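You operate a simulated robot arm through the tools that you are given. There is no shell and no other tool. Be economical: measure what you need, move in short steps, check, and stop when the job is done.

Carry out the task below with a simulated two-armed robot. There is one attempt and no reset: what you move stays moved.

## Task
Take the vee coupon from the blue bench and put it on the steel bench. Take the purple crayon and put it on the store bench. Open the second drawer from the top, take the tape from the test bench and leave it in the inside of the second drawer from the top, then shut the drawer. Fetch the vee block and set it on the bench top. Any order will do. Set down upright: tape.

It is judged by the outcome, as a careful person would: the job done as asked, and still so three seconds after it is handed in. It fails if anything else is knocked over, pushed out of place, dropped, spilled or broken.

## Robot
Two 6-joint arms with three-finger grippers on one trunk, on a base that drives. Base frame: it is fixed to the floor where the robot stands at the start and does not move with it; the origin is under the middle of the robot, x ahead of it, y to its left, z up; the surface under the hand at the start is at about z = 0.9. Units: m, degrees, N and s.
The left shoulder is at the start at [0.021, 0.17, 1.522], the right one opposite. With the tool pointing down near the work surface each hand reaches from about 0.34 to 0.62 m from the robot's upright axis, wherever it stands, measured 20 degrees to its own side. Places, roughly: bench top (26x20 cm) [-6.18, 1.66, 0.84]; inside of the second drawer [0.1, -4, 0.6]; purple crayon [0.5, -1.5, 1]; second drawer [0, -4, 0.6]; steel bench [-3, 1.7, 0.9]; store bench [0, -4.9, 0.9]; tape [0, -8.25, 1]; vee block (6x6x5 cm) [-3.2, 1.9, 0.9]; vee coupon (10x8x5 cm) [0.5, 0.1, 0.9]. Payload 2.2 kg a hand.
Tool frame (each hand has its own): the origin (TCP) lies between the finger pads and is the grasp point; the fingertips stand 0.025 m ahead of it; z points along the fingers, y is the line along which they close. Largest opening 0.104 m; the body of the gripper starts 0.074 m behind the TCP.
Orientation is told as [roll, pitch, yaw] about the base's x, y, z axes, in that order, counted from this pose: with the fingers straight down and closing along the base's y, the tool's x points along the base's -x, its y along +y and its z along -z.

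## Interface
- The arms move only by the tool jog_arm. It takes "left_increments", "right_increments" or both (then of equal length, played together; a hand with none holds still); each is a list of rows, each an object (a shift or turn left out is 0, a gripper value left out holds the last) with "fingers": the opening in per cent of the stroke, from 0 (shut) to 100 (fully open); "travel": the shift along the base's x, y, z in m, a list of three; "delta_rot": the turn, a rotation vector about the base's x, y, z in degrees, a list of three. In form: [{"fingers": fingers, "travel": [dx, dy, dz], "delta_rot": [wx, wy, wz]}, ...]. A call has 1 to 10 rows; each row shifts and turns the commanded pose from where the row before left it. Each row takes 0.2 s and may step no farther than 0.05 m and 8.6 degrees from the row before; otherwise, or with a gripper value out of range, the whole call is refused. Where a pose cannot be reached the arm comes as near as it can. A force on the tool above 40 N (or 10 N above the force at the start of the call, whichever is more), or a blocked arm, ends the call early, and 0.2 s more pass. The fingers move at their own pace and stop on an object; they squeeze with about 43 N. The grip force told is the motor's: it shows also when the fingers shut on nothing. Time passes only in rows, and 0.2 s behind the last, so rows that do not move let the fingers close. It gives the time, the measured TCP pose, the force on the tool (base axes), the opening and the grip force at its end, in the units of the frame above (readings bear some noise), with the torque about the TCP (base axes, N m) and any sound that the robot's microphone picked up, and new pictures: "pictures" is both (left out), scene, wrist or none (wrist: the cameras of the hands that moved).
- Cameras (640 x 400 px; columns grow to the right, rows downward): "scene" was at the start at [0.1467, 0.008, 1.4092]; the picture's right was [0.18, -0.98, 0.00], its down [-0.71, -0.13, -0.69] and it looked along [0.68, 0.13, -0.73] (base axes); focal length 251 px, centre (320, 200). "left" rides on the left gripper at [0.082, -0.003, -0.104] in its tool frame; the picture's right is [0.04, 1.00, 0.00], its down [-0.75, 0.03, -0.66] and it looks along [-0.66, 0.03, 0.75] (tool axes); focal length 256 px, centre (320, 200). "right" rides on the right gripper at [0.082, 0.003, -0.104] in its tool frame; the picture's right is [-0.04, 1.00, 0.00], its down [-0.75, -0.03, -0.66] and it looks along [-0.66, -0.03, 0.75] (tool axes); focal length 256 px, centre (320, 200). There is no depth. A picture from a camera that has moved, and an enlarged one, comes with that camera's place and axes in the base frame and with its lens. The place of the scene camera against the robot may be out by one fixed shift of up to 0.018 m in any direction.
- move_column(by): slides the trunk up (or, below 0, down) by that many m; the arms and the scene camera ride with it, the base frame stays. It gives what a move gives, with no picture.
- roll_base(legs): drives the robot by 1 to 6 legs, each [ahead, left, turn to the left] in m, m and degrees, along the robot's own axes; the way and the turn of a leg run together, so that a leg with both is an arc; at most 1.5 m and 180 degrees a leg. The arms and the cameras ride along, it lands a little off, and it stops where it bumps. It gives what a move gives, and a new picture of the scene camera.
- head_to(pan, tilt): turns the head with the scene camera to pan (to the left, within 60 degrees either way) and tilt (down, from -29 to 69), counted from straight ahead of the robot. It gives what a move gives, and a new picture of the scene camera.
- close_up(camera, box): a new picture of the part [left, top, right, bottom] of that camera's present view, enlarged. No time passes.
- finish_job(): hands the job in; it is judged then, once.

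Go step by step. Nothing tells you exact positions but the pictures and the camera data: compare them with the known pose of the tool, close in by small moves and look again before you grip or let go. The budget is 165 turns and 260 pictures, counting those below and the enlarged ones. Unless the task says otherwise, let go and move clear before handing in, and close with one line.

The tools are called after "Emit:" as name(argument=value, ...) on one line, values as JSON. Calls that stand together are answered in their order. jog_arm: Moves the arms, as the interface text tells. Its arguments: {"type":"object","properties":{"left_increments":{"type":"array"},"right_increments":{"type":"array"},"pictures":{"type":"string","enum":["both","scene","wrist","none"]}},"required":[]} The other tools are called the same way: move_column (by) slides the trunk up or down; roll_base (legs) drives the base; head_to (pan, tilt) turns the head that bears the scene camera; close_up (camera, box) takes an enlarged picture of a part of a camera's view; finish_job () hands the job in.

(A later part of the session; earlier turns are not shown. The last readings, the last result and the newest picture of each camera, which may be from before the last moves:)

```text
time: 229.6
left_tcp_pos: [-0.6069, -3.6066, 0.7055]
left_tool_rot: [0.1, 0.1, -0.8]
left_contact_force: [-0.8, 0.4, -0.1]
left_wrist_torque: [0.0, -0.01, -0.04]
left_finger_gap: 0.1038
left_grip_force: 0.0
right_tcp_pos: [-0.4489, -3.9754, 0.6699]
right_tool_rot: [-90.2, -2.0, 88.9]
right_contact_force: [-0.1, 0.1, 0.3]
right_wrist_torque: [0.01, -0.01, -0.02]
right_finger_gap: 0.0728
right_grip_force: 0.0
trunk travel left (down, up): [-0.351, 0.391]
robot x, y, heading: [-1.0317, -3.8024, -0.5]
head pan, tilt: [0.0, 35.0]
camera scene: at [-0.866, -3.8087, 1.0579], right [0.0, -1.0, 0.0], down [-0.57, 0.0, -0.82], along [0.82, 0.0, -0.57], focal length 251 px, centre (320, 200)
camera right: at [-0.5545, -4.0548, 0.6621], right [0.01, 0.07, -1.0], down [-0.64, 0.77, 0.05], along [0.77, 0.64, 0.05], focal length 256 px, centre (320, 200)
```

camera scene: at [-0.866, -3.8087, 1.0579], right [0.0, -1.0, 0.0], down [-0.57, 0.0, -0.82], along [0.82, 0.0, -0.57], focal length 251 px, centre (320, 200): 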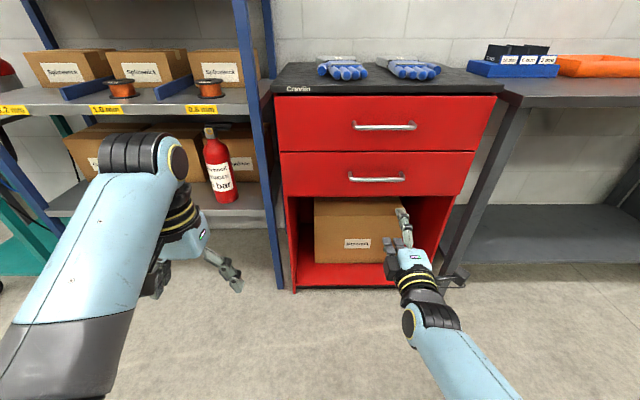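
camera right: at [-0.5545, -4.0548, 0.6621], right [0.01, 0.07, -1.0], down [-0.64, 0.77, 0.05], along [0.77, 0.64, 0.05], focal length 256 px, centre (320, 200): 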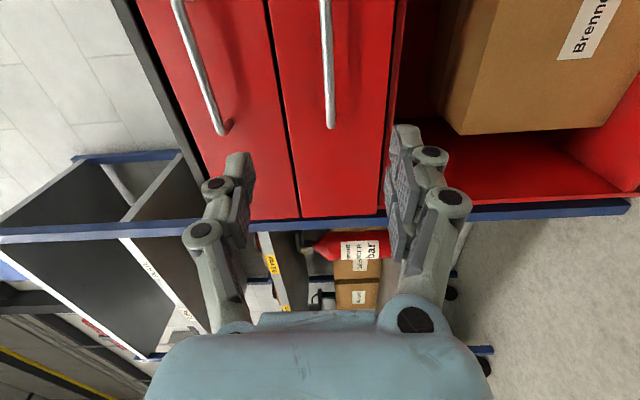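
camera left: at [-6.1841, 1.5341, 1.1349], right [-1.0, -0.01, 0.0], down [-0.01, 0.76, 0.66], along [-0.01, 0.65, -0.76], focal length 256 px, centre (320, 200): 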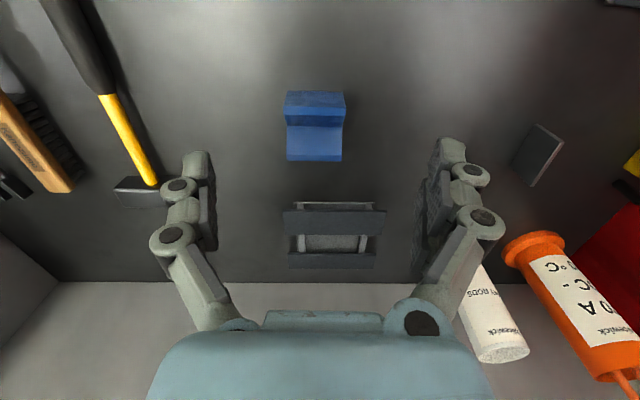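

From the wrist view the handle bar is at z≈0.66, centred between the fingers. I'll drive forward 0.20 m and check the stand-off.

Emit:
move_column(by=-0.008)

Emit:
roll_base(legs=[[0.2, 0, 0]])

Emit:
jog_arm(right_increments=[{}], pictures="wrist")

```text
time: 230.2
left_tcp_pos: [-0.6052, -3.605, 0.6974]
left_tool_rot: [0.2, 0.1, -0.9]
left_contact_force: [-0.8, 0.6, -0.3]
left_wrist_torque: [0.04, 0.0, -0.02]
left_finger_gap: 0.1037
left_grip_force: 0.2
right_tcp_pos: [-0.4488, -3.9758, 0.6626]
right_tool_rot: [-90.5, -2.0, 88.9]
right_contact_force: [-0.3, 0.4, 0.3]
right_wrist_torque: [0.01, -0.03, 0.02]
right_finger_gap: 0.0726
right_grip_force: 0.1
trunk travel left (down, up): [-0.343, 0.399]
robot x, y, heading: [-1.0252, -3.7974, -0.2]
head pan, tilt: [0.0, 35.0]
```

```text
time: 231.7
left_tcp_pos: [-0.4084, -3.6072, 0.699]
left_tool_rot: [0.1, 0.2, -0.7]
left_contact_force: [0.8, 0.5, -0.3]
left_wrist_torque: [0.01, -0.01, 0.0]
left_finger_gap: 0.1037
left_grip_force: 0.0
right_tcp_pos: [-0.2506, -3.9755, 0.6613]
right_tool_rot: [-90.4, -2.0, 88.9]
right_contact_force: [0.2, 0.1, 0.0]
right_wrist_torque: [0.01, -0.01, 0.02]
right_finger_gap: 0.0728
right_grip_force: 0.0
trunk travel left (down, up): [-0.343, 0.399]
robot x, y, heading: [-0.8313, -3.7991, 0.0]
head pan, tilt: [0.0, 35.0]
camera scene: at [-0.6674, -3.8095, 1.0496], right [0.0, -1.0, 0.0], down [-0.57, 0.0, -0.82], along [0.82, 0.0, -0.57], focal length 251 px, centre (320, 200)
```

scene: 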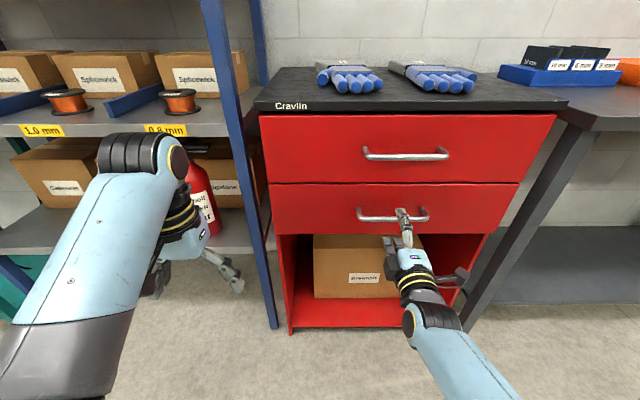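

```text
time: 232.1
left_tcp_pos: [-0.4085, -3.6062, 0.6983]
left_tool_rot: [0.1, 0.1, -0.7]
left_contact_force: [0.0, 0.5, -0.6]
left_wrist_torque: [0.01, -0.01, -0.01]
left_finger_gap: 0.1038
left_grip_force: 0.0
right_tcp_pos: [-0.2509, -3.9756, 0.663]
right_tool_rot: [-90.3, -2.0, 88.8]
right_contact_force: [0.0, -0.3, 0.4]
right_wrist_torque: [-0.01, -0.03, 0.0]
right_finger_gap: 0.0727
right_grip_force: 0.0
trunk travel left (down, up): [-0.343, 0.399]
robot x, y, heading: [-0.8334, -3.8027, -0.4]
head pan, tilt: [0.0, 35.0]
camera right: at [-0.3565, -4.0553, 0.6542], right [0.01, 0.07, -1.0], down [-0.64, 0.76, 0.05], along [0.77, 0.64, 0.05], focal length 256 px, centre (320, 200)
```

right: 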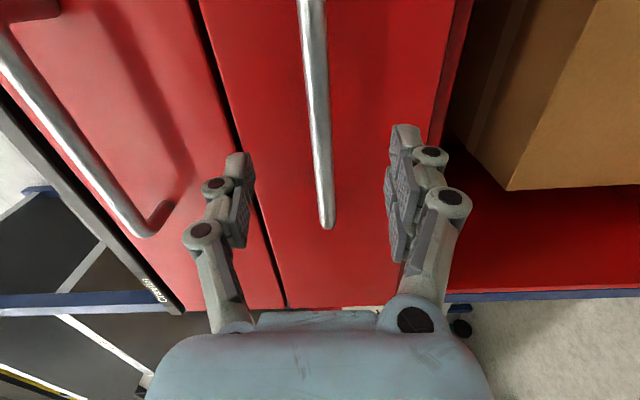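

The bar is at x≈-0.213 between the fingers. I'll advance 3.8 cm with the arm and close on it.

Emit:
jog_arm(right_increments=[{"travel": [0.02, 0, -0.002]}, {"travel": [0.016, 0, 0]}, {}, {"fingers": 0}, {}, {}, {}], pictures="wrist")

```text
time: 233.7
left_tcp_pos: [-0.4086, -3.6076, 0.6973]
left_tool_rot: [0.2, 0.1, -0.7]
left_contact_force: [0.1, 0.1, -0.6]
left_wrist_torque: [0.0, 0.0, 0.01]
left_finger_gap: 0.1043
left_grip_force: 0.0
right_tcp_pos: [-0.2128, -3.9765, 0.6603]
right_tool_rot: [-90.2, -1.8, 88.9]
right_contact_force: [1.1, 0.7, -0.8]
right_wrist_torque: [-1.37, -0.03, -0.07]
right_finger_gap: 0.0087
right_grip_force: 36.3
trunk travel left (down, up): [-0.343, 0.399]
robot x, y, heading: [-0.8313, -3.8014, -0.2]
head pan, tilt: [0.0, 35.0]
camera right: at [-0.3187, -4.0553, 0.6532], right [0.01, 0.07, -1.0], down [-0.64, 0.76, 0.05], along [0.77, 0.64, 0.05], focal length 256 px, centre (320, 200)
```

right: 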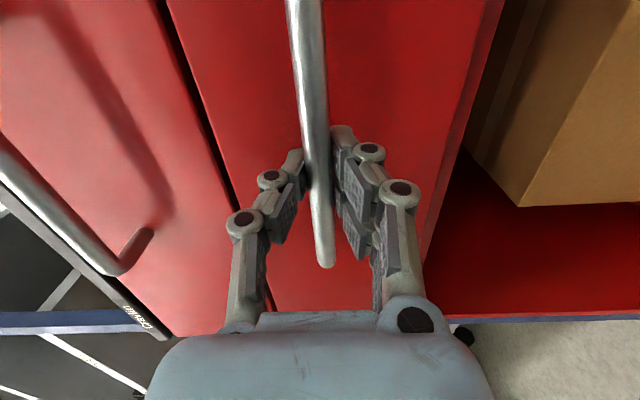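

Gripped on the bar (about 9 mm). Pulling the drawer open by driving the base back.

Emit:
roll_base(legs=[[-0.28, 0, 0]])

```text
time: 235.7
left_tcp_pos: [-0.6877, -3.6084, 0.6987]
left_tool_rot: [0.2, 0.2, -0.7]
left_contact_force: [0.6, -0.5, 0.2]
left_wrist_torque: [0.0, 0.02, 0.02]
left_finger_gap: 0.1039
left_grip_force: 0.0
right_tcp_pos: [-0.4926, -3.9757, 0.6599]
right_tool_rot: [-90.4, -2.0, 88.8]
right_contact_force: [-0.9, -19.1, 0.4]
right_wrist_torque: [-1.32, -0.05, -0.1]
right_finger_gap: 0.009
right_grip_force: 36.2
trunk travel left (down, up): [-0.343, 0.399]
robot x, y, heading: [-1.1108, -3.8003, -0.2]
head pan, tilt: [0.0, 35.0]
camera scene: at [-0.9474, -3.8097, 1.0497], right [0.0, -1.0, 0.0], down [-0.57, 0.0, -0.82], along [0.82, 0.0, -0.57], focal length 251 px, centre (320, 200)
```

scene: 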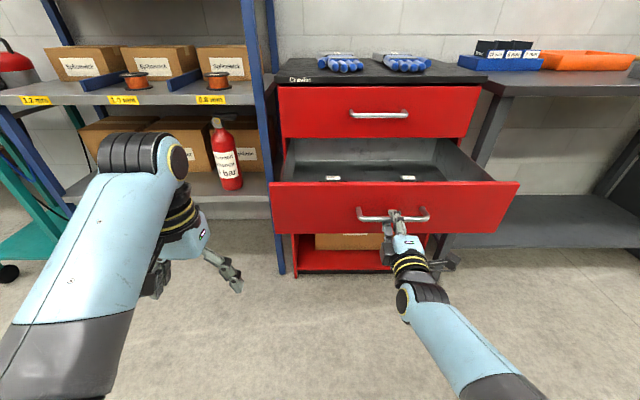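

The drawer is open about 28 cm. I'll release the handle and back off, then look into the drawer.

Emit:
jog_arm(right_increments=[{"fingers": 70}, {}, {}, {"travel": [-0.03, 0, 0]}, {"travel": [-0.03, 0, 0]}, {}], pictures="none")

Emit:
roll_base(legs=[[-0.15, 0, 0]])

Emit:
move_column(by=0.39)

Emit:
head_to(pan=-12, tilt=45)

```text
time: 237.1
left_tcp_pos: [-0.6873, -3.6062, 0.6978]
left_tool_rot: [0.2, 0.1, -0.7]
left_contact_force: [-0.2, -0.6, 0.8]
left_wrist_torque: [-0.03, -0.02, 0.05]
left_finger_gap: 0.104
left_grip_force: 0.0
right_tcp_pos: [-0.5523, -3.9748, 0.661]
right_tool_rot: [-90.4, -1.9, 88.8]
right_contact_force: [0.0, -0.2, 0.1]
right_wrist_torque: [-0.03, 0.01, -0.01]
right_finger_gap: 0.0726
right_grip_force: 0.2
trunk travel left (down, up): [-0.343, 0.399]
robot x, y, heading: [-1.1119, -3.8031, -0.3]
head pan, tilt: [0.0, 35.0]
```

```text
time: 238.5
left_tcp_pos: [-0.8427, -3.608, 0.6979]
left_tool_rot: [0.1, 0.1, -1.0]
left_contact_force: [-0.8, 0.2, 0.2]
left_wrist_torque: [-0.01, -0.04, 0.04]
left_finger_gap: 0.104
left_grip_force: 0.1
right_tcp_pos: [-0.7099, -3.978, 0.661]
right_tool_rot: [-90.5, -1.9, 88.6]
right_contact_force: [0.0, 0.4, 0.1]
right_wrist_torque: [0.01, -0.02, 0.05]
right_finger_gap: 0.0727
right_grip_force: 0.2
trunk travel left (down, up): [-0.343, 0.399]
robot x, y, heading: [-1.268, -3.8012, -0.6]
head pan, tilt: [0.0, 35.0]
camera scene: at [-1.103, -3.8084, 1.0498], right [-0.01, -1.0, 0.0], down [-0.57, 0.01, -0.82], along [0.82, -0.01, -0.57], focal length 251 px, centre (320, 200)
```

scene: 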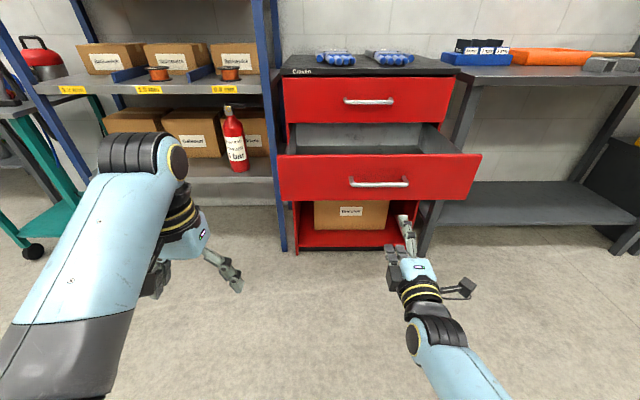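

```text
time: 242.2
left_tcp_pos: [-0.8415, -3.6082, 1.0868]
left_tool_rot: [0.1, 0.1, -1.0]
left_contact_force: [0.6, -1.2, -0.5]
left_wrist_torque: [0.0, 0.01, -0.01]
left_finger_gap: 0.104
left_grip_force: 0.0
right_tcp_pos: [-0.7087, -3.9786, 1.0507]
right_tool_rot: [-90.4, -1.9, 88.6]
right_contact_force: [0.3, 0.2, -0.4]
right_wrist_torque: [0.0, 0.03, -0.01]
right_finger_gap: 0.0729
right_grip_force: 0.0
trunk travel left (down, up): [-0.733, 0.009]
robot x, y, heading: [-1.2695, -3.8036, -0.5]
head pan, tilt: [0.0, 35.0]
```

```text
time: 243.0
left_tcp_pos: [-0.8411, -3.6074, 1.0877]
left_tool_rot: [0.1, 0.1, -1.1]
left_contact_force: [-0.7, -0.1, 0.3]
left_wrist_torque: [-0.01, 0.01, -0.01]
left_finger_gap: 0.104
left_grip_force: 0.0
right_tcp_pos: [-0.7076, -3.9773, 1.0507]
right_tool_rot: [-90.5, -2.0, 88.6]
right_contact_force: [0.5, -0.4, 0.7]
right_wrist_torque: [0.0, 0.0, -0.01]
right_finger_gap: 0.0727
right_grip_force: 0.1
trunk travel left (down, up): [-0.733, 0.009]
robot x, y, heading: [-1.2628, -3.8005, -0.6]
head pan, tilt: [-12.0, 45.0]
camera scene: at [-1.1181, -3.8251, 1.4305], right [-0.22, -0.98, 0.0], down [-0.69, 0.15, -0.71], along [0.69, -0.15, -0.71], focal length 251 px, centre (320, 200)
```

scene: 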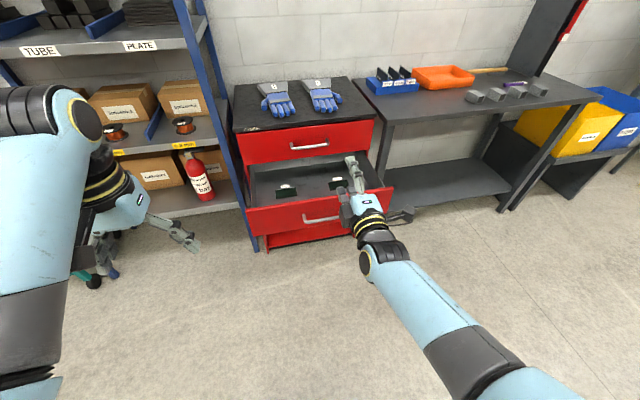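

The drawer is open, with two small labelled items inside. Next is the tape at about [0, -8.25]. I'll turn south and look at the path.

Emit:
roll_base(legs=[[0, 0, -89.5]])

Emit:
head_to(pan=8, tilt=15)

```text
time: 247.2
left_tcp_pos: [-1.0663, -4.22, 1.0884]
left_tool_rot: [0.0, 0.1, -90.0]
left_contact_force: [0.1, 0.5, -1.1]
left_wrist_torque: [0.02, 0.01, 0.01]
left_finger_gap: 0.1043
left_grip_force: 0.0
right_tcp_pos: [-1.4335, -4.3595, 1.0511]
right_tool_rot: [-90.4, -1.9, -0.5]
right_contact_force: [-0.2, 0.2, -0.5]
right_wrist_torque: [0.0, 0.02, 0.01]
right_finger_gap: 0.0727
right_grip_force: 0.1
trunk travel left (down, up): [-0.733, 0.009]
robot x, y, heading: [-1.2672, -3.8016, -89.7]
head pan, tilt: [-12.0, 45.0]
camera scene: at [-1.2838, -3.9569, 1.4304], right [-0.98, 0.2, 0.0], down [0.14, 0.69, -0.71], along [-0.14, -0.69, -0.71], focal length 251 px, centre (320, 200)
```

scene: 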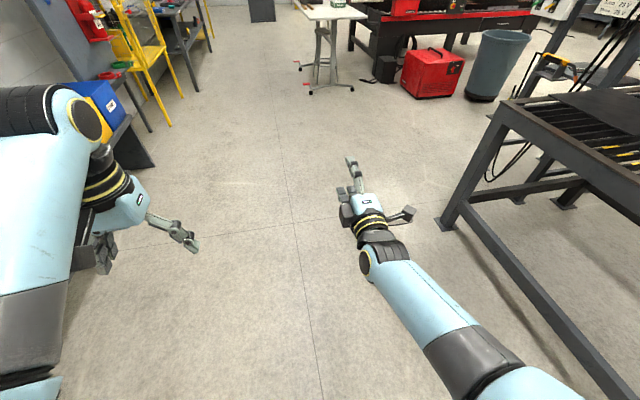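

```text
time: 248.1
left_tcp_pos: [-1.0662, -4.2213, 1.0885]
left_tool_rot: [0.1, 0.1, -90.0]
left_contact_force: [0.3, 0.4, -0.1]
left_wrist_torque: [-0.02, 0.01, -0.01]
left_finger_gap: 0.1042
left_grip_force: 0.0
right_tcp_pos: [-1.4326, -4.3604, 1.051]
right_tool_rot: [-90.3, -1.9, -0.5]
right_contact_force: [0.0, 0.6, 0.0]
right_wrist_torque: [0.04, -0.03, -0.01]
right_finger_gap: 0.0725
right_grip_force: 0.0
trunk travel left (down, up): [-0.733, 0.009]
robot x, y, heading: [-1.2646, -3.7992, -89.6]
head pan, tilt: [8.0, 15.0]
camera scene: at [-1.2538, -3.9697, 1.4772], right [-0.99, -0.15, 0.0], down [-0.04, 0.26, -0.97], along [0.14, -0.96, -0.26], focal length 251 px, centre (320, 200)
```

scene: 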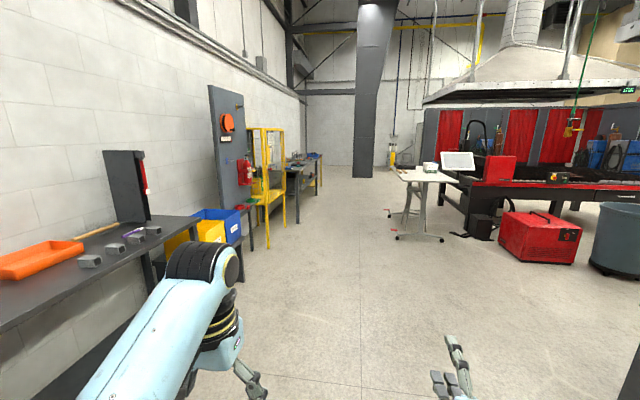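

The aisle is clear, with a white table at x<-1.7 and a yellow guard frame at x>-0.2. I'll drive to about [-1.0, -8.2] and face the test bench.

Emit:
roll_base(legs=[[1.45, 0.13, 0], [1.45, 0.1, 0], [1.45, 0.0, 0], [0, 0, 90]])

Emit:
head_to(pan=0, tilt=25)

```text
time: 273.1
left_tcp_pos: [-0.6592, -8.0123, 1.0876]
left_tool_rot: [0.0, 0.1, -0.3]
left_contact_force: [-0.9, 0.1, 0.1]
left_wrist_torque: [-0.01, -0.01, -0.02]
left_finger_gap: 0.104
left_grip_force: 0.0
right_tcp_pos: [-0.5207, -8.3806, 1.0509]
right_tool_rot: [-90.5, -1.9, 89.3]
right_contact_force: [-0.2, 0.6, -0.1]
right_wrist_torque: [0.0, 0.01, 0.0]
right_finger_gap: 0.0729
right_grip_force: 0.1
trunk travel left (down, up): [-0.733, 0.009]
robot x, y, heading: [-1.0791, -8.2126, -0.1]
head pan, tilt: [8.0, 15.0]
camera scene: at [-0.9199, -8.2034, 1.4772], right [0.14, -0.99, 0.0], down [-0.26, -0.04, -0.97], along [0.96, 0.14, -0.26], focal length 251 px, centre (320, 200)
```

scene: 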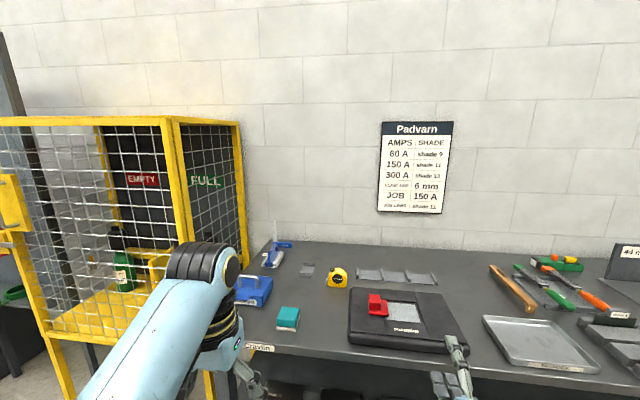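

```text
time: 273.8
left_tcp_pos: [-0.6589, -8.0121, 1.0871]
left_tool_rot: [0.1, 0.1, -0.4]
left_contact_force: [0.0, 0.5, -0.2]
left_wrist_torque: [-0.02, -0.02, -0.02]
left_finger_gap: 0.1039
left_grip_force: 0.1
right_tcp_pos: [-0.5216, -8.3816, 1.051]
right_tool_rot: [-90.4, -1.8, 89.3]
right_contact_force: [-0.6, -0.3, -0.2]
right_wrist_torque: [-0.01, -0.01, -0.01]
right_finger_gap: 0.073
right_grip_force: 0.0
trunk travel left (down, up): [-0.733, 0.009]
robot x, y, heading: [-1.0805, -8.2111, 0.0]
head pan, tilt: [0.0, 25.0]
camera scene: at [-0.9202, -8.2164, 1.4611], right [0.0, -1.0, 0.0], down [-0.42, 0.0, -0.91], along [0.91, 0.0, -0.42], focal length 251 px, centre (320, 200)
```

scene: 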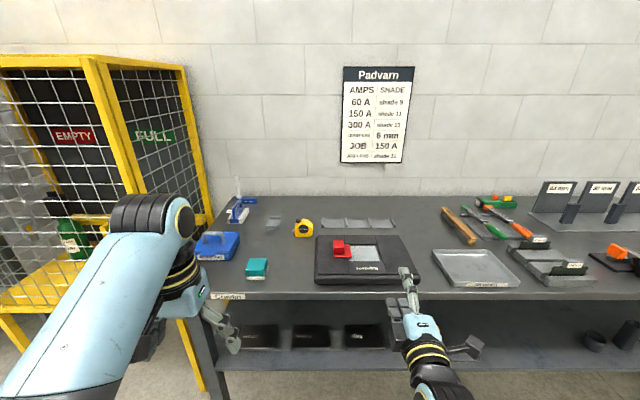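

The yellow tape measure is on the test bench near [-0.02, -8.145]. Let me zoom in on it.

Emit:
close_up(camera="scene", box=[240, 190, 368, 270])

```text
5.00 times, centred on (304, 230) of scene
camera zoom: at [-0.9202, -8.2164, 1.4611], right [0.0, -1.0, 0.0], down [-0.42, 0.0, -0.91], along [0.91, 0.0, -0.42], focal length 1256 px, centre (400, 50)
```

zoom: 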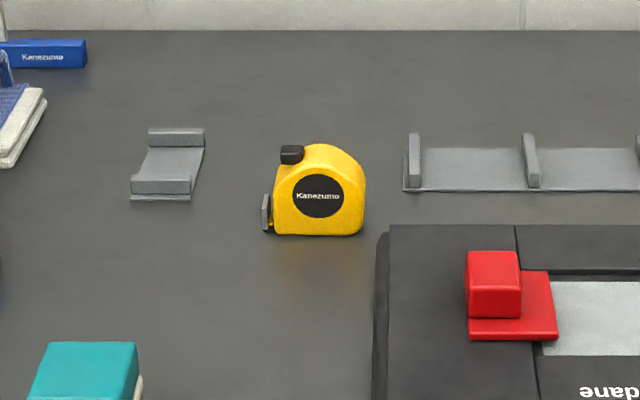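

The tape measure stands upright, about 7.6 cm wide and facing me, so I'll pinch its front and back faces with the left hand closing along x. While still clear, I turn the left hand -90° and raise the right hand.

Emit:
jog_arm(left_increments=[{"delta_rot": [0, 0, -8.2]}, {"delta_rot": [0, 0, -8.2]}, {"delta_rot": [0, 0, -8.2]}, {"delta_rot": [0, 0, -8.2]}, {"delta_rot": [0, 0, -8.2]}, {"delta_rot": [0, 0, -8.2]}, {"delta_rot": [0, 0, -8.2]}, {"delta_rot": [0, 0, -8.2]}, {"delta_rot": [0, 0, -8.2]}, {"delta_rot": [0, 0, -8.2]}], right_increments=[{"travel": [-0.01, 0, 0.03]}, {"travel": [-0.01, 0, 0.03]}, {"travel": [-0.01, 0, 0.03]}, {"travel": [-0.01, 0, 0.03]}, {}, {}, {}, {}, {}, {}], pictures="none")

Emit:
roll_base(legs=[[0.2, -0.14, 0]])

```text
time: 276.0
left_tcp_pos: [-0.6583, -8.0122, 1.0889]
left_tool_rot: [0.1, 0.1, -82.5]
left_contact_force: [-0.1, -0.4, -0.5]
left_wrist_torque: [0.02, 0.01, 0.0]
left_finger_gap: 0.1038
left_grip_force: 0.0
right_tcp_pos: [-0.556, -8.3926, 1.1706]
right_tool_rot: [-91.0, 0.8, 89.9]
right_contact_force: [0.3, 0.5, 0.7]
right_wrist_torque: [0.0, 0.0, 0.0]
right_finger_gap: 0.073
right_grip_force: 0.0
right hand out of reach, approached as far as the arm can: row 4
trunk travel left (down, up): [-0.733, 0.009]
robot x, y, heading: [-1.08, -8.2113, -0.2]
head pan, tilt: [0.0, 25.0]
```

```text
time: 277.8
left_tcp_pos: [-0.4543, -8.1478, 1.0872]
left_tool_rot: [0.0, 0.1, -81.7]
left_contact_force: [1.0, -0.3, -0.3]
left_wrist_torque: [0.0, -0.03, -0.01]
left_finger_gap: 0.1042
left_grip_force: 0.1
right_tcp_pos: [-0.3506, -8.5276, 1.1667]
right_tool_rot: [-90.8, 0.6, 90.6]
right_contact_force: [-0.7, 0.1, 0.5]
right_wrist_torque: [0.02, 0.02, 0.01]
right_finger_gap: 0.0728
right_grip_force: 0.1
trunk travel left (down, up): [-0.733, 0.009]
robot x, y, heading: [-0.8736, -8.3497, 0.8]
head pan, tilt: [0.0, 25.0]
camera scene: at [-0.7147, -8.3553, 1.461], right [0.01, -1.0, 0.0], down [-0.42, -0.01, -0.91], along [0.91, 0.01, -0.42], focal length 251 px, centre (320, 200)
```

scene: 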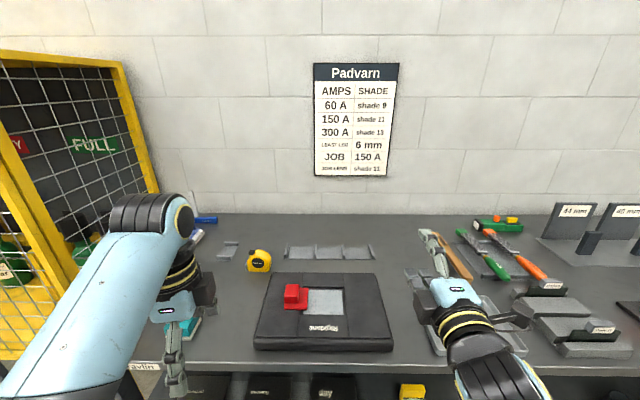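

The tape's front face is at x≈-0.061, y≈-8.145. I'll advance to 0.33 m from the bench edge and lower the trunk a bit.

Emit:
roll_base(legs=[[0.165, 0, -0.8]])

Emit:
move_column(by=-0.07)

Emit:
jog_arm(left_increments=[{"travel": [0.04, 0, 0.0], "delta_rot": [0, 0, -8]}, {"travel": [0.04, 0, 0.0]}, {"travel": [0.04, 0, 0]}, {}])

```text
time: 279.2
left_tcp_pos: [-0.2898, -8.1507, 1.0868]
left_tool_rot: [0.0, 0.2, -82.4]
left_contact_force: [-0.3, 0.2, -0.3]
left_wrist_torque: [0.01, -0.02, -0.01]
left_finger_gap: 0.1041
left_grip_force: 0.2
right_tcp_pos: [-0.191, -8.5315, 1.1666]
right_tool_rot: [-90.7, 0.8, 90.0]
right_contact_force: [-0.9, -0.4, 0.6]
right_wrist_torque: [-0.03, -0.04, -0.02]
right_finger_gap: 0.0725
right_grip_force: 0.1
trunk travel left (down, up): [-0.733, 0.009]
robot x, y, heading: [-0.7137, -8.35, -0.1]
head pan, tilt: [0.0, 25.0]
camera scene: at [-0.5522, -8.3556, 1.4609], right [0.0, -1.0, 0.0], down [-0.42, 0.0, -0.91], along [0.91, 0.0, -0.42], focal length 251 px, centre (320, 200)
```

scene: 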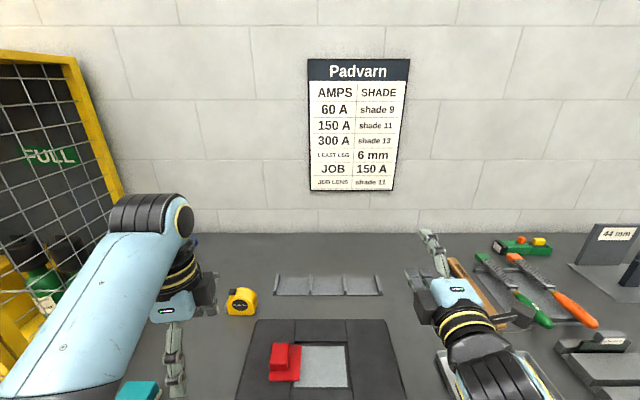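

```text
time: 280.3
left_tcp_pos: [-0.2909, -8.1509, 1.018]
left_tool_rot: [0.0, 0.2, -82.4]
left_contact_force: [0.1, -0.2, -0.5]
left_wrist_torque: [0.01, 0.0, -0.02]
left_finger_gap: 0.1041
left_grip_force: 0.0
right_tcp_pos: [-0.1916, -8.5327, 1.0967]
right_tool_rot: [-90.6, 0.8, 89.8]
right_contact_force: [-0.2, -0.3, 0.0]
right_wrist_torque: [0.02, 0.0, -0.03]
right_finger_gap: 0.0729
right_grip_force: 0.1
trunk travel left (down, up): [-0.663, 0.079]
robot x, y, heading: [-0.7151, -8.3505, 0.2]
head pan, tilt: [0.0, 25.0]
```

```text
time: 281.3
left_tcp_pos: [-0.1712, -8.1527, 1.0164]
left_tool_rot: [0.1, 0.0, -90.4]
left_contact_force: [-0.2, 0.4, 0.1]
left_wrist_torque: [0.01, -0.05, 0.0]
left_finger_gap: 0.1041
left_grip_force: 0.0
right_tcp_pos: [-0.192, -8.533, 1.0971]
right_tool_rot: [-90.8, 0.8, 89.9]
right_contact_force: [-0.2, 0.0, 0.6]
right_wrist_torque: [0.0, 0.0, -0.01]
right_finger_gap: 0.0728
right_grip_force: 0.1
trunk travel left (down, up): [-0.663, 0.079]
robot x, y, heading: [-0.7138, -8.3501, 0.2]
head pan, tilt: [0.0, 25.0]
camera scene: at [-0.5537, -8.3555, 1.391], right [0.0, -1.0, 0.0], down [-0.42, 0.0, -0.91], along [0.91, 0.0, -0.42], focal length 251 px, centre (320, 200)
camera left: at [-0.1754, -8.0703, 1.1207], right [1.0, 0.03, 0.0], down [0.02, -0.75, 0.66], along [0.02, -0.66, -0.76], focal length 256 px, centre (320, 200)
```

scene: 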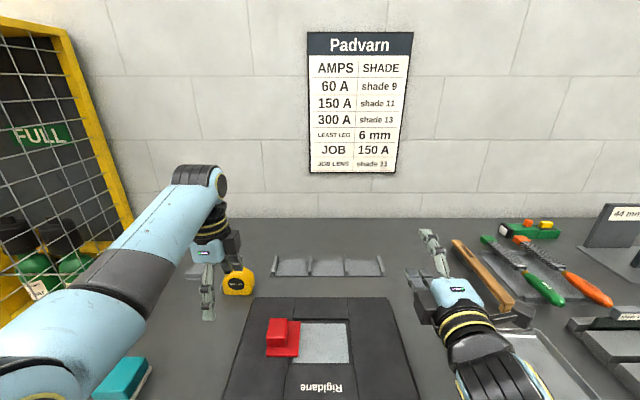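
left: 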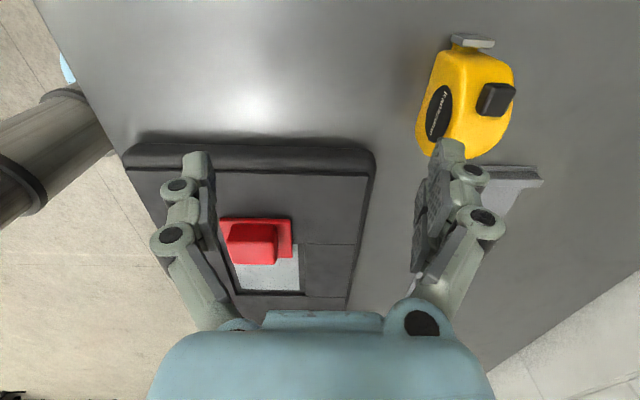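

The tape is at about x -0.09…-0.055, y≈-8.15, top at z≈0.975. I'll raise the hand to clear it and move above.

Emit:
jog_arm(left_increments=[{"travel": [0, 0, 0.03]}, {"travel": [0.04, 0, 0.01]}, {"travel": [0.05, 0, 0]}, {}], pictures="wrist")

```text
time: 282.3
left_tcp_pos: [-0.0838, -8.1538, 1.0573]
left_tool_rot: [0.2, 0.0, -90.3]
left_contact_force: [0.5, -0.4, 0.1]
left_wrist_torque: [0.05, -0.03, -0.02]
left_finger_gap: 0.1037
left_grip_force: 0.1
right_tcp_pos: [-0.1918, -8.5313, 1.0981]
right_tool_rot: [-90.8, 0.8, 89.9]
right_contact_force: [-0.2, -0.2, 0.2]
right_wrist_torque: [0.0, 0.04, 0.01]
right_finger_gap: 0.0728
right_grip_force: 0.1
trunk travel left (down, up): [-0.663, 0.079]
robot x, y, heading: [-0.7113, -8.3492, 0.1]
head pan, tilt: [0.0, 25.0]
camera left: at [-0.0871, -8.0704, 1.1611], right [1.0, 0.03, 0.0], down [0.02, -0.75, 0.66], along [0.02, -0.66, -0.75], focal length 256 px, centre (320, 200)
```

left: 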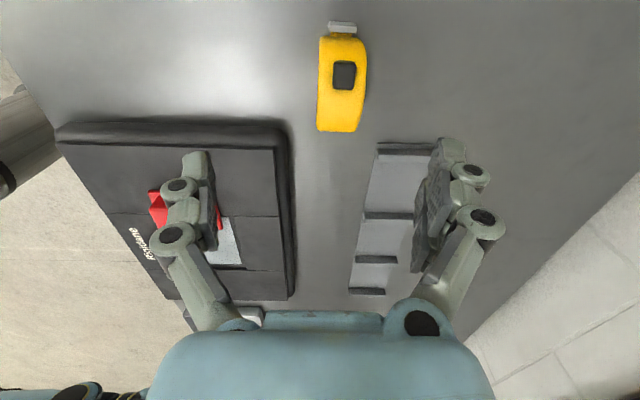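

The tape's centre is at [-0.068, -8.148], about 3.1 cm thick. I'll align, narrow the fingers and descend.

Emit:
jog_arm(left_increments=[{"travel": [0.016, 0.006, 0], "fingers": 65}, {"travel": [0, 0, -0.03]}, {"travel": [0, 0, -0.03]}, {}], pictures="wrist")

```text
time: 283.3
left_tcp_pos: [-0.0833, -8.1437, 1.0049]
left_tool_rot: [-0.1, 0.1, -90.4]
left_contact_force: [0.0, 0.6, 0.3]
left_wrist_torque: [-0.01, -0.04, -0.02]
left_finger_gap: 0.0677
left_grip_force: 0.0
left hand out of reach, approached as far as the arm can: row 2, 3
right_tcp_pos: [-0.191, -8.5327, 1.0972]
right_tool_rot: [-90.7, 0.7, 89.9]
right_contact_force: [0.6, -0.2, 0.4]
right_wrist_torque: [0.0, 0.01, 0.02]
right_finger_gap: 0.0729
right_grip_force: 0.0
trunk travel left (down, up): [-0.663, 0.079]
robot x, y, heading: [-0.7128, -8.3445, 0.2]
head pan, tilt: [0.0, 25.0]
camera left: at [-0.086, -8.0623, 1.108], right [1.0, 0.03, 0.0], down [0.02, -0.75, 0.66], along [0.02, -0.65, -0.76], focal length 256 px, centre (320, 200)
```

left: 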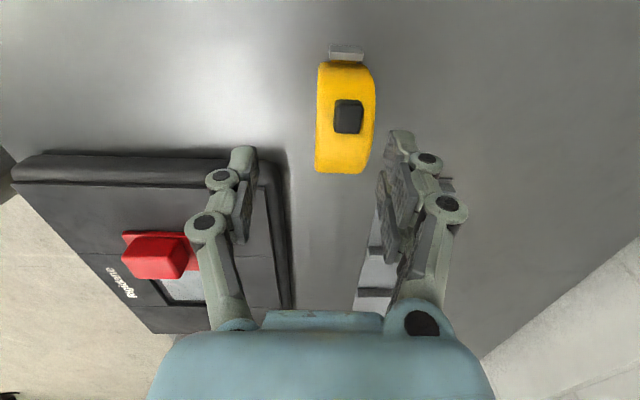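

I'm at the reach limit, so I'll roll 2 cm closer and lower the trunk 4 cm, then recheck alignment.

Emit:
roll_base(legs=[[0.02, -0.003, 0]])

Emit:
jog_arm(left_increments=[{}], pictures="wrist")

```text
time: 284.1
left_tcp_pos: [-0.0638, -8.1475, 1.0045]
left_tool_rot: [0.2, 0.2, -90.5]
left_contact_force: [-0.1, 0.5, -0.1]
left_wrist_torque: [0.01, 0.0, 0.0]
left_finger_gap: 0.0679
left_grip_force: 0.1
right_tcp_pos: [-0.1725, -8.5355, 1.0972]
right_tool_rot: [-90.7, 0.9, 89.9]
right_contact_force: [0.0, 0.3, -0.2]
right_wrist_torque: [0.0, 0.0, 0.0]
right_finger_gap: 0.0727
right_grip_force: 0.1
trunk travel left (down, up): [-0.663, 0.079]
robot x, y, heading: [-0.6917, -8.359, 0.3]
head pan, tilt: [0.0, 25.0]
camera scene: at [-0.5336, -8.3585, 1.3909], right [0.0, -1.0, 0.0], down [-0.42, 0.0, -0.91], along [0.91, 0.0, -0.42], focal length 251 px, centre (320, 200)
```

scene: 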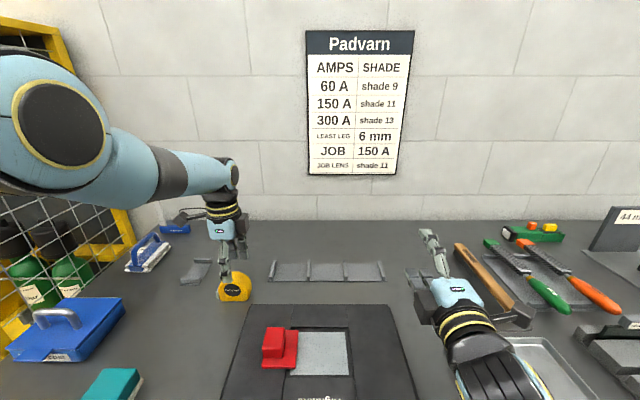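

```text
time: 284.5
left_tcp_pos: [-0.0647, -8.1468, 1.0043]
left_tool_rot: [0.0, 0.1, -90.3]
left_contact_force: [0.2, 0.2, 0.1]
left_wrist_torque: [-0.01, -0.01, 0.01]
left_finger_gap: 0.0676
left_grip_force: 0.0
right_tcp_pos: [-0.1739, -8.5355, 1.0987]
right_tool_rot: [-90.8, 0.9, 90.0]
right_contact_force: [-0.5, -0.4, 0.3]
right_wrist_torque: [0.01, 0.02, 0.02]
right_finger_gap: 0.0729
right_grip_force: 0.1
trunk travel left (down, up): [-0.663, 0.079]
robot x, y, heading: [-0.6942, -8.354, 0.3]
head pan, tilt: [0.0, 25.0]
camera left: at [-0.0679, -8.0648, 1.1087], right [1.0, 0.03, 0.0], down [0.02, -0.76, 0.66], along [0.02, -0.65, -0.76], focal length 256 px, centre (320, 200)
```

left: 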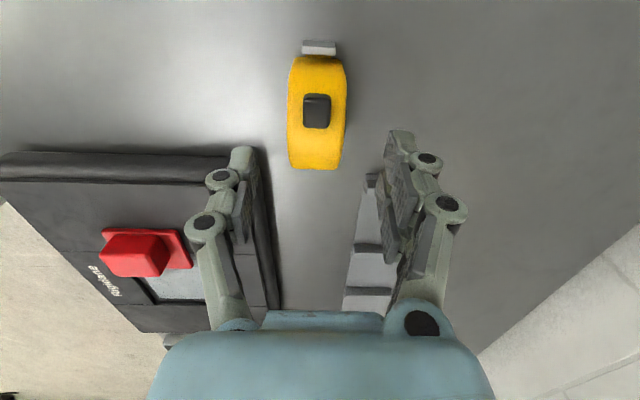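

Well aligned. I'll lower straight down with the trunk by 6 cm so the fingers straddle the tape.

Emit:
move_column(by=-0.06)

Emit:
jog_arm(left_increments=[{}], pictures="wrist")

```text
time: 285.5
left_tcp_pos: [-0.0635, -8.1483, 0.9443]
left_tool_rot: [0.1, 0.2, -90.3]
left_contact_force: [0.4, 0.2, -0.5]
left_wrist_torque: [-0.01, 0.01, 0.0]
left_finger_gap: 0.0675
left_grip_force: 0.0
right_tcp_pos: [-0.1725, -8.535, 1.0386]
right_tool_rot: [-90.6, 0.9, 89.9]
right_contact_force: [0.0, 0.5, 0.3]
right_wrist_torque: [0.01, 0.01, -0.02]
right_finger_gap: 0.0725
right_grip_force: 0.1
trunk travel left (down, up): [-0.603, 0.139]
robot x, y, heading: [-0.6942, -8.3507, 0.2]
head pan, tilt: [0.0, 25.0]
```

```text
time: 285.9
left_tcp_pos: [-0.0636, -8.1464, 0.9432]
left_tool_rot: [0.0, 0.1, -90.4]
left_contact_force: [-0.7, 0.3, -0.1]
left_wrist_torque: [-0.02, 0.01, 0.0]
left_finger_gap: 0.0679
left_grip_force: 0.1
right_tcp_pos: [-0.1715, -8.5351, 1.0373]
right_tool_rot: [-90.8, 0.9, 89.9]
right_contact_force: [0.0, -0.9, 1.4]
right_wrist_torque: [0.0, 0.0, 0.04]
right_finger_gap: 0.0729
right_grip_force: 0.0
trunk travel left (down, up): [-0.603, 0.139]
robot x, y, heading: [-0.6929, -8.3503, 0.0]
head pan, tilt: [0.0, 25.0]
camera left: at [-0.0663, -8.0651, 1.048], right [1.0, 0.03, 0.0], down [0.03, -0.75, 0.66], along [0.02, -0.66, -0.76], focal length 256 px, centre (320, 200)
```

left: 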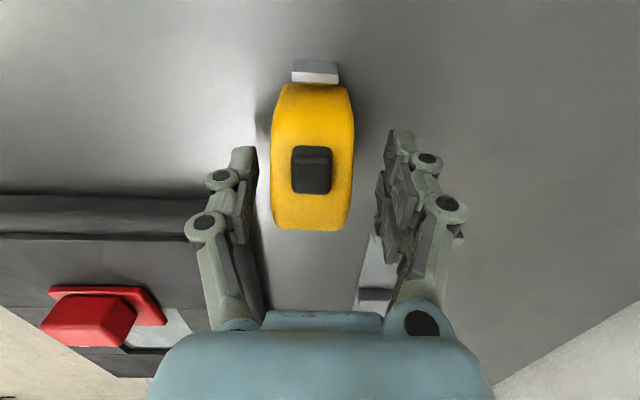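

Straddling the tape. A tiny centring nudge, then close.

Emit:
jog_arm(left_increments=[{"travel": [-0.004, 0, 0]}, {"fingers": 0}, {}, {}, {}], pictures="wrist")

```text
time: 287.1
left_tcp_pos: [-0.0626, -8.1469, 0.9435]
left_tool_rot: [0.0, 0.1, -90.2]
left_contact_force: [0.5, -0.2, -0.1]
left_wrist_torque: [-0.02, 0.05, -0.01]
left_finger_gap: 0.036
left_grip_force: 42.9
left hand out of reach, approached as far as the arm can: row 1
right_tcp_pos: [-0.1723, -8.5362, 1.0379]
right_tool_rot: [-90.7, 0.8, 89.9]
right_contact_force: [-0.3, 0.1, -0.3]
right_wrist_torque: [0.06, -0.02, -0.02]
right_finger_gap: 0.0726
right_grip_force: 0.1
trunk travel left (down, up): [-0.603, 0.139]
robot x, y, heading: [-0.6926, -8.3492, 0.3]
head pan, tilt: [0.0, 25.0]
camera left: at [-0.0663, -8.0652, 1.0479], right [1.0, 0.03, 0.0], down [0.03, -0.75, 0.66], along [0.02, -0.65, -0.76], focal length 256 px, centre (320, 200)
```

left: 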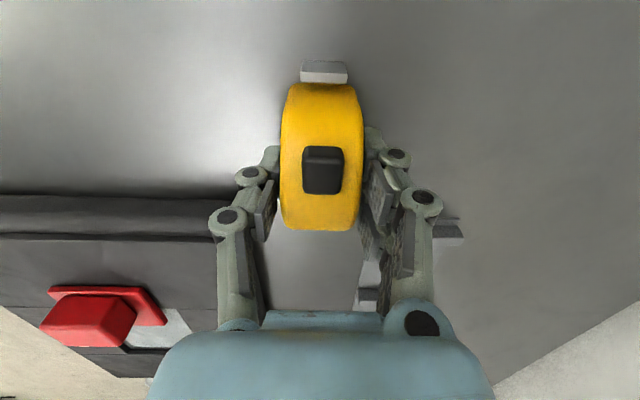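

Gripped (36 mm). Lifting with the trunk and backing out.

Emit:
move_column(by=0.135)

Emit:
roll_base(legs=[[-0.55, 0, 0]])

```text
time: 288.7
left_tcp_pos: [-0.0635, -8.1473, 1.0794]
left_tool_rot: [0.0, 0.1, -90.5]
left_contact_force: [0.1, -0.5, -2.4]
left_wrist_torque: [-0.04, 0.01, 0.03]
left_finger_gap: 0.0359
left_grip_force: 43.0
right_tcp_pos: [-0.1705, -8.535, 1.1733]
right_tool_rot: [-90.6, 0.8, 89.8]
right_contact_force: [0.3, -0.8, 1.0]
right_wrist_torque: [0.01, 0.0, -0.02]
right_finger_gap: 0.0728
right_grip_force: 0.0
trunk travel left (down, up): [-0.738, 0.004]
robot x, y, heading: [-0.689, -8.351, 0.5]
head pan, tilt: [0.0, 25.0]
```

```text
time: 291.9
left_tcp_pos: [-0.6182, -8.1435, 1.0781]
left_tool_rot: [0.1, 0.1, -89.8]
left_contact_force: [0.3, 0.0, -2.4]
left_wrist_torque: [-0.01, -0.02, -0.02]
left_finger_gap: 0.0359
left_grip_force: 42.7
right_tcp_pos: [-0.7227, -8.5347, 1.1716]
right_tool_rot: [-90.8, 0.8, 90.5]
right_contact_force: [-0.3, -0.2, 0.1]
right_wrist_torque: [-0.04, 0.01, 0.03]
right_finger_gap: 0.073
right_grip_force: 0.1
trunk travel left (down, up): [-0.738, 0.004]
robot x, y, heading: [-1.2472, -8.3583, 0.5]
head pan, tilt: [0.0, 25.0]
camera scene: at [-1.0863, -8.361, 1.466], right [0.01, -1.0, 0.0], down [-0.42, -0.01, -0.91], along [0.91, 0.01, -0.42], focal length 251 px, centre (320, 200)
```

scene: 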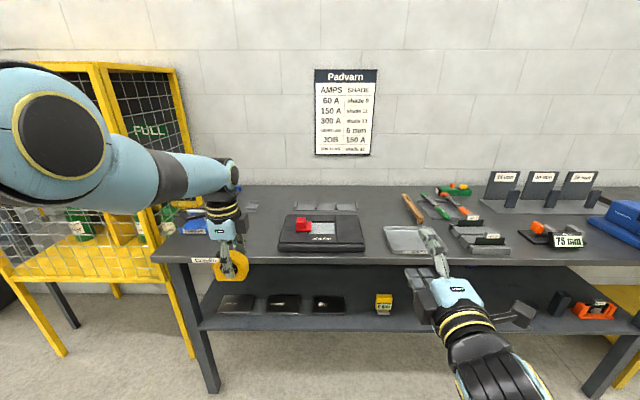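

The tape is secure. I'll strafe left along the aisle (keeping this heading) back to the open drawer.

Emit:
roll_base(legs=[[0, 1.4, 0], [0, 1.4, 0], [0, 1.38, -0.5]])

Emit:
head_to(pan=5, tilt=45)

```text
time: 311.7
left_tcp_pos: [-0.7982, -3.984, 1.078]
left_tool_rot: [0.0, 0.0, -86.8]
left_contact_force: [-0.4, -0.2, -2.9]
left_wrist_torque: [-0.02, -0.02, 0.01]
left_finger_gap: 0.036
left_grip_force: 43.0
right_tcp_pos: [-0.8806, -4.3778, 1.1721]
right_tool_rot: [-90.7, 0.7, 93.4]
right_contact_force: [0.3, 0.3, 0.7]
right_wrist_torque: [-0.01, 0.0, 0.04]
right_finger_gap: 0.0728
right_grip_force: 0.0
trunk travel left (down, up): [-0.738, 0.004]
robot x, y, heading: [-1.4153, -4.2264, 3.8]
head pan, tilt: [0.0, 25.0]
camera scene: at [-1.2538, -4.2239, 1.466], right [0.06, -1.0, 0.0], down [-0.42, -0.03, -0.91], along [0.9, 0.06, -0.42], focal length 251 px, centre (320, 200)
```

scene: 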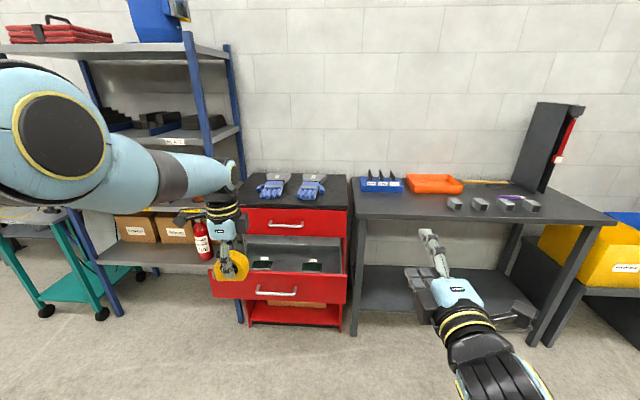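

```text
time: 312.6
left_tcp_pos: [-0.7971, -3.9829, 1.0778]
left_tool_rot: [0.0, 0.1, -86.8]
left_contact_force: [-0.1, -0.2, -3.0]
left_wrist_torque: [-0.02, -0.02, -0.01]
left_finger_gap: 0.0361
left_grip_force: 42.6
right_tcp_pos: [-0.8816, -4.3785, 1.1731]
right_tool_rot: [-90.6, 0.9, 93.6]
right_contact_force: [0.0, 0.5, 0.0]
right_wrist_torque: [0.0, 0.0, 0.01]
right_finger_gap: 0.0733
right_grip_force: 0.1
trunk travel left (down, up): [-0.738, 0.004]
robot x, y, heading: [-1.4086, -4.2241, 3.6]
head pan, tilt: [5.0, 45.0]
camera scene: at [-1.2653, -4.2178, 1.4355], right [0.15, -0.99, 0.0], down [-0.7, -0.11, -0.71], along [0.7, 0.11, -0.71], focal length 251 px, centre (320, 200)
```

scene: 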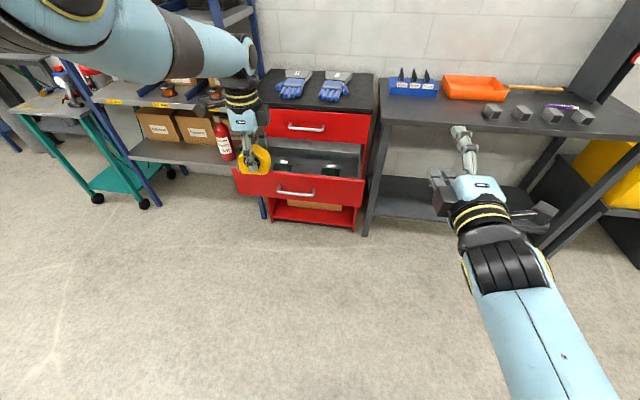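

The drawer is still open and the tape hangs upright. I'll straighten the heading and move in so the tape is over the front half of the drawer, well above it.

Emit:
roll_base(legs=[[0, 0, -3.7], [0.45, 0.05, 0]])

Emit:
jog_arm(left_increments=[{}], pictures="wrist")

```text
time: 315.7
left_tcp_pos: [-0.3334, -3.9774, 1.0775]
left_tool_rot: [0.0, 0.1, -90.7]
left_contact_force: [0.7, 1.1, -2.2]
left_wrist_torque: [-0.01, -0.01, 0.01]
left_finger_gap: 0.036
left_grip_force: 43.8
right_tcp_pos: [-0.4455, -4.3663, 1.1719]
right_tool_rot: [-90.7, 0.7, 89.6]
right_contact_force: [-0.5, -0.8, 0.0]
right_wrist_torque: [0.0, 0.01, -0.01]
right_finger_gap: 0.0732
right_grip_force: 0.1
trunk travel left (down, up): [-0.738, 0.004]
robot x, y, heading: [-0.9648, -4.1772, -0.3]
head pan, tilt: [5.0, 45.0]
camera scene: at [-0.816, -4.1789, 1.4354], right [0.08, -1.0, 0.0], down [-0.71, -0.06, -0.71], along [0.7, 0.06, -0.71], focal length 251 px, centre (320, 200)
```

scene: 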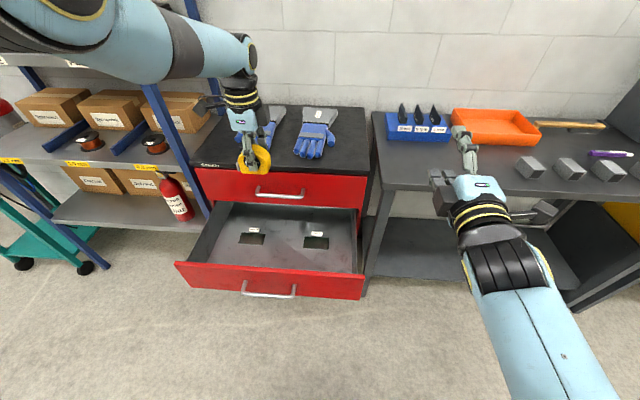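

```text
time: 316.1
left_tcp_pos: [-0.3335, -3.9784, 1.0792]
left_tool_rot: [0.1, 0.2, -90.8]
left_contact_force: [-0.1, 0.1, -2.7]
left_wrist_torque: [-0.02, 0.01, -0.01]
left_finger_gap: 0.0358
left_grip_force: 43.6
right_tcp_pos: [-0.4459, -4.366, 1.1715]
right_tool_rot: [-90.9, 0.8, 89.5]
right_contact_force: [0.1, 0.0, 0.6]
right_wrist_torque: [0.01, 0.0, 0.0]
right_finger_gap: 0.0728
right_grip_force: 0.0
trunk travel left (down, up): [-0.738, 0.004]
robot x, y, heading: [-0.9658, -4.1757, -0.3]
head pan, tilt: [5.0, 45.0]
camera left: at [-0.3369, -3.8962, 1.1825], right [1.0, 0.03, 0.0], down [0.02, -0.76, 0.66], along [0.02, -0.65, -0.76], focal length 256 px, centre (320, 200)
```

left: 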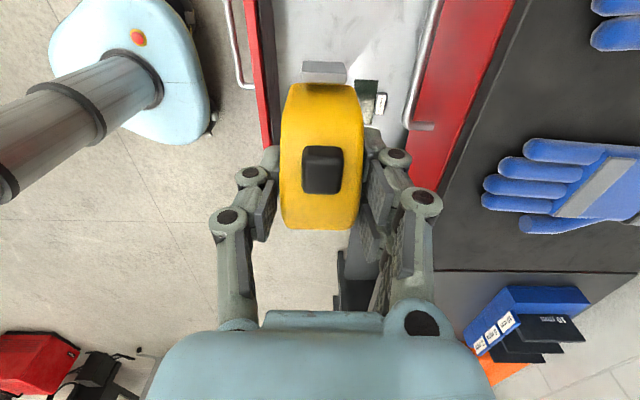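

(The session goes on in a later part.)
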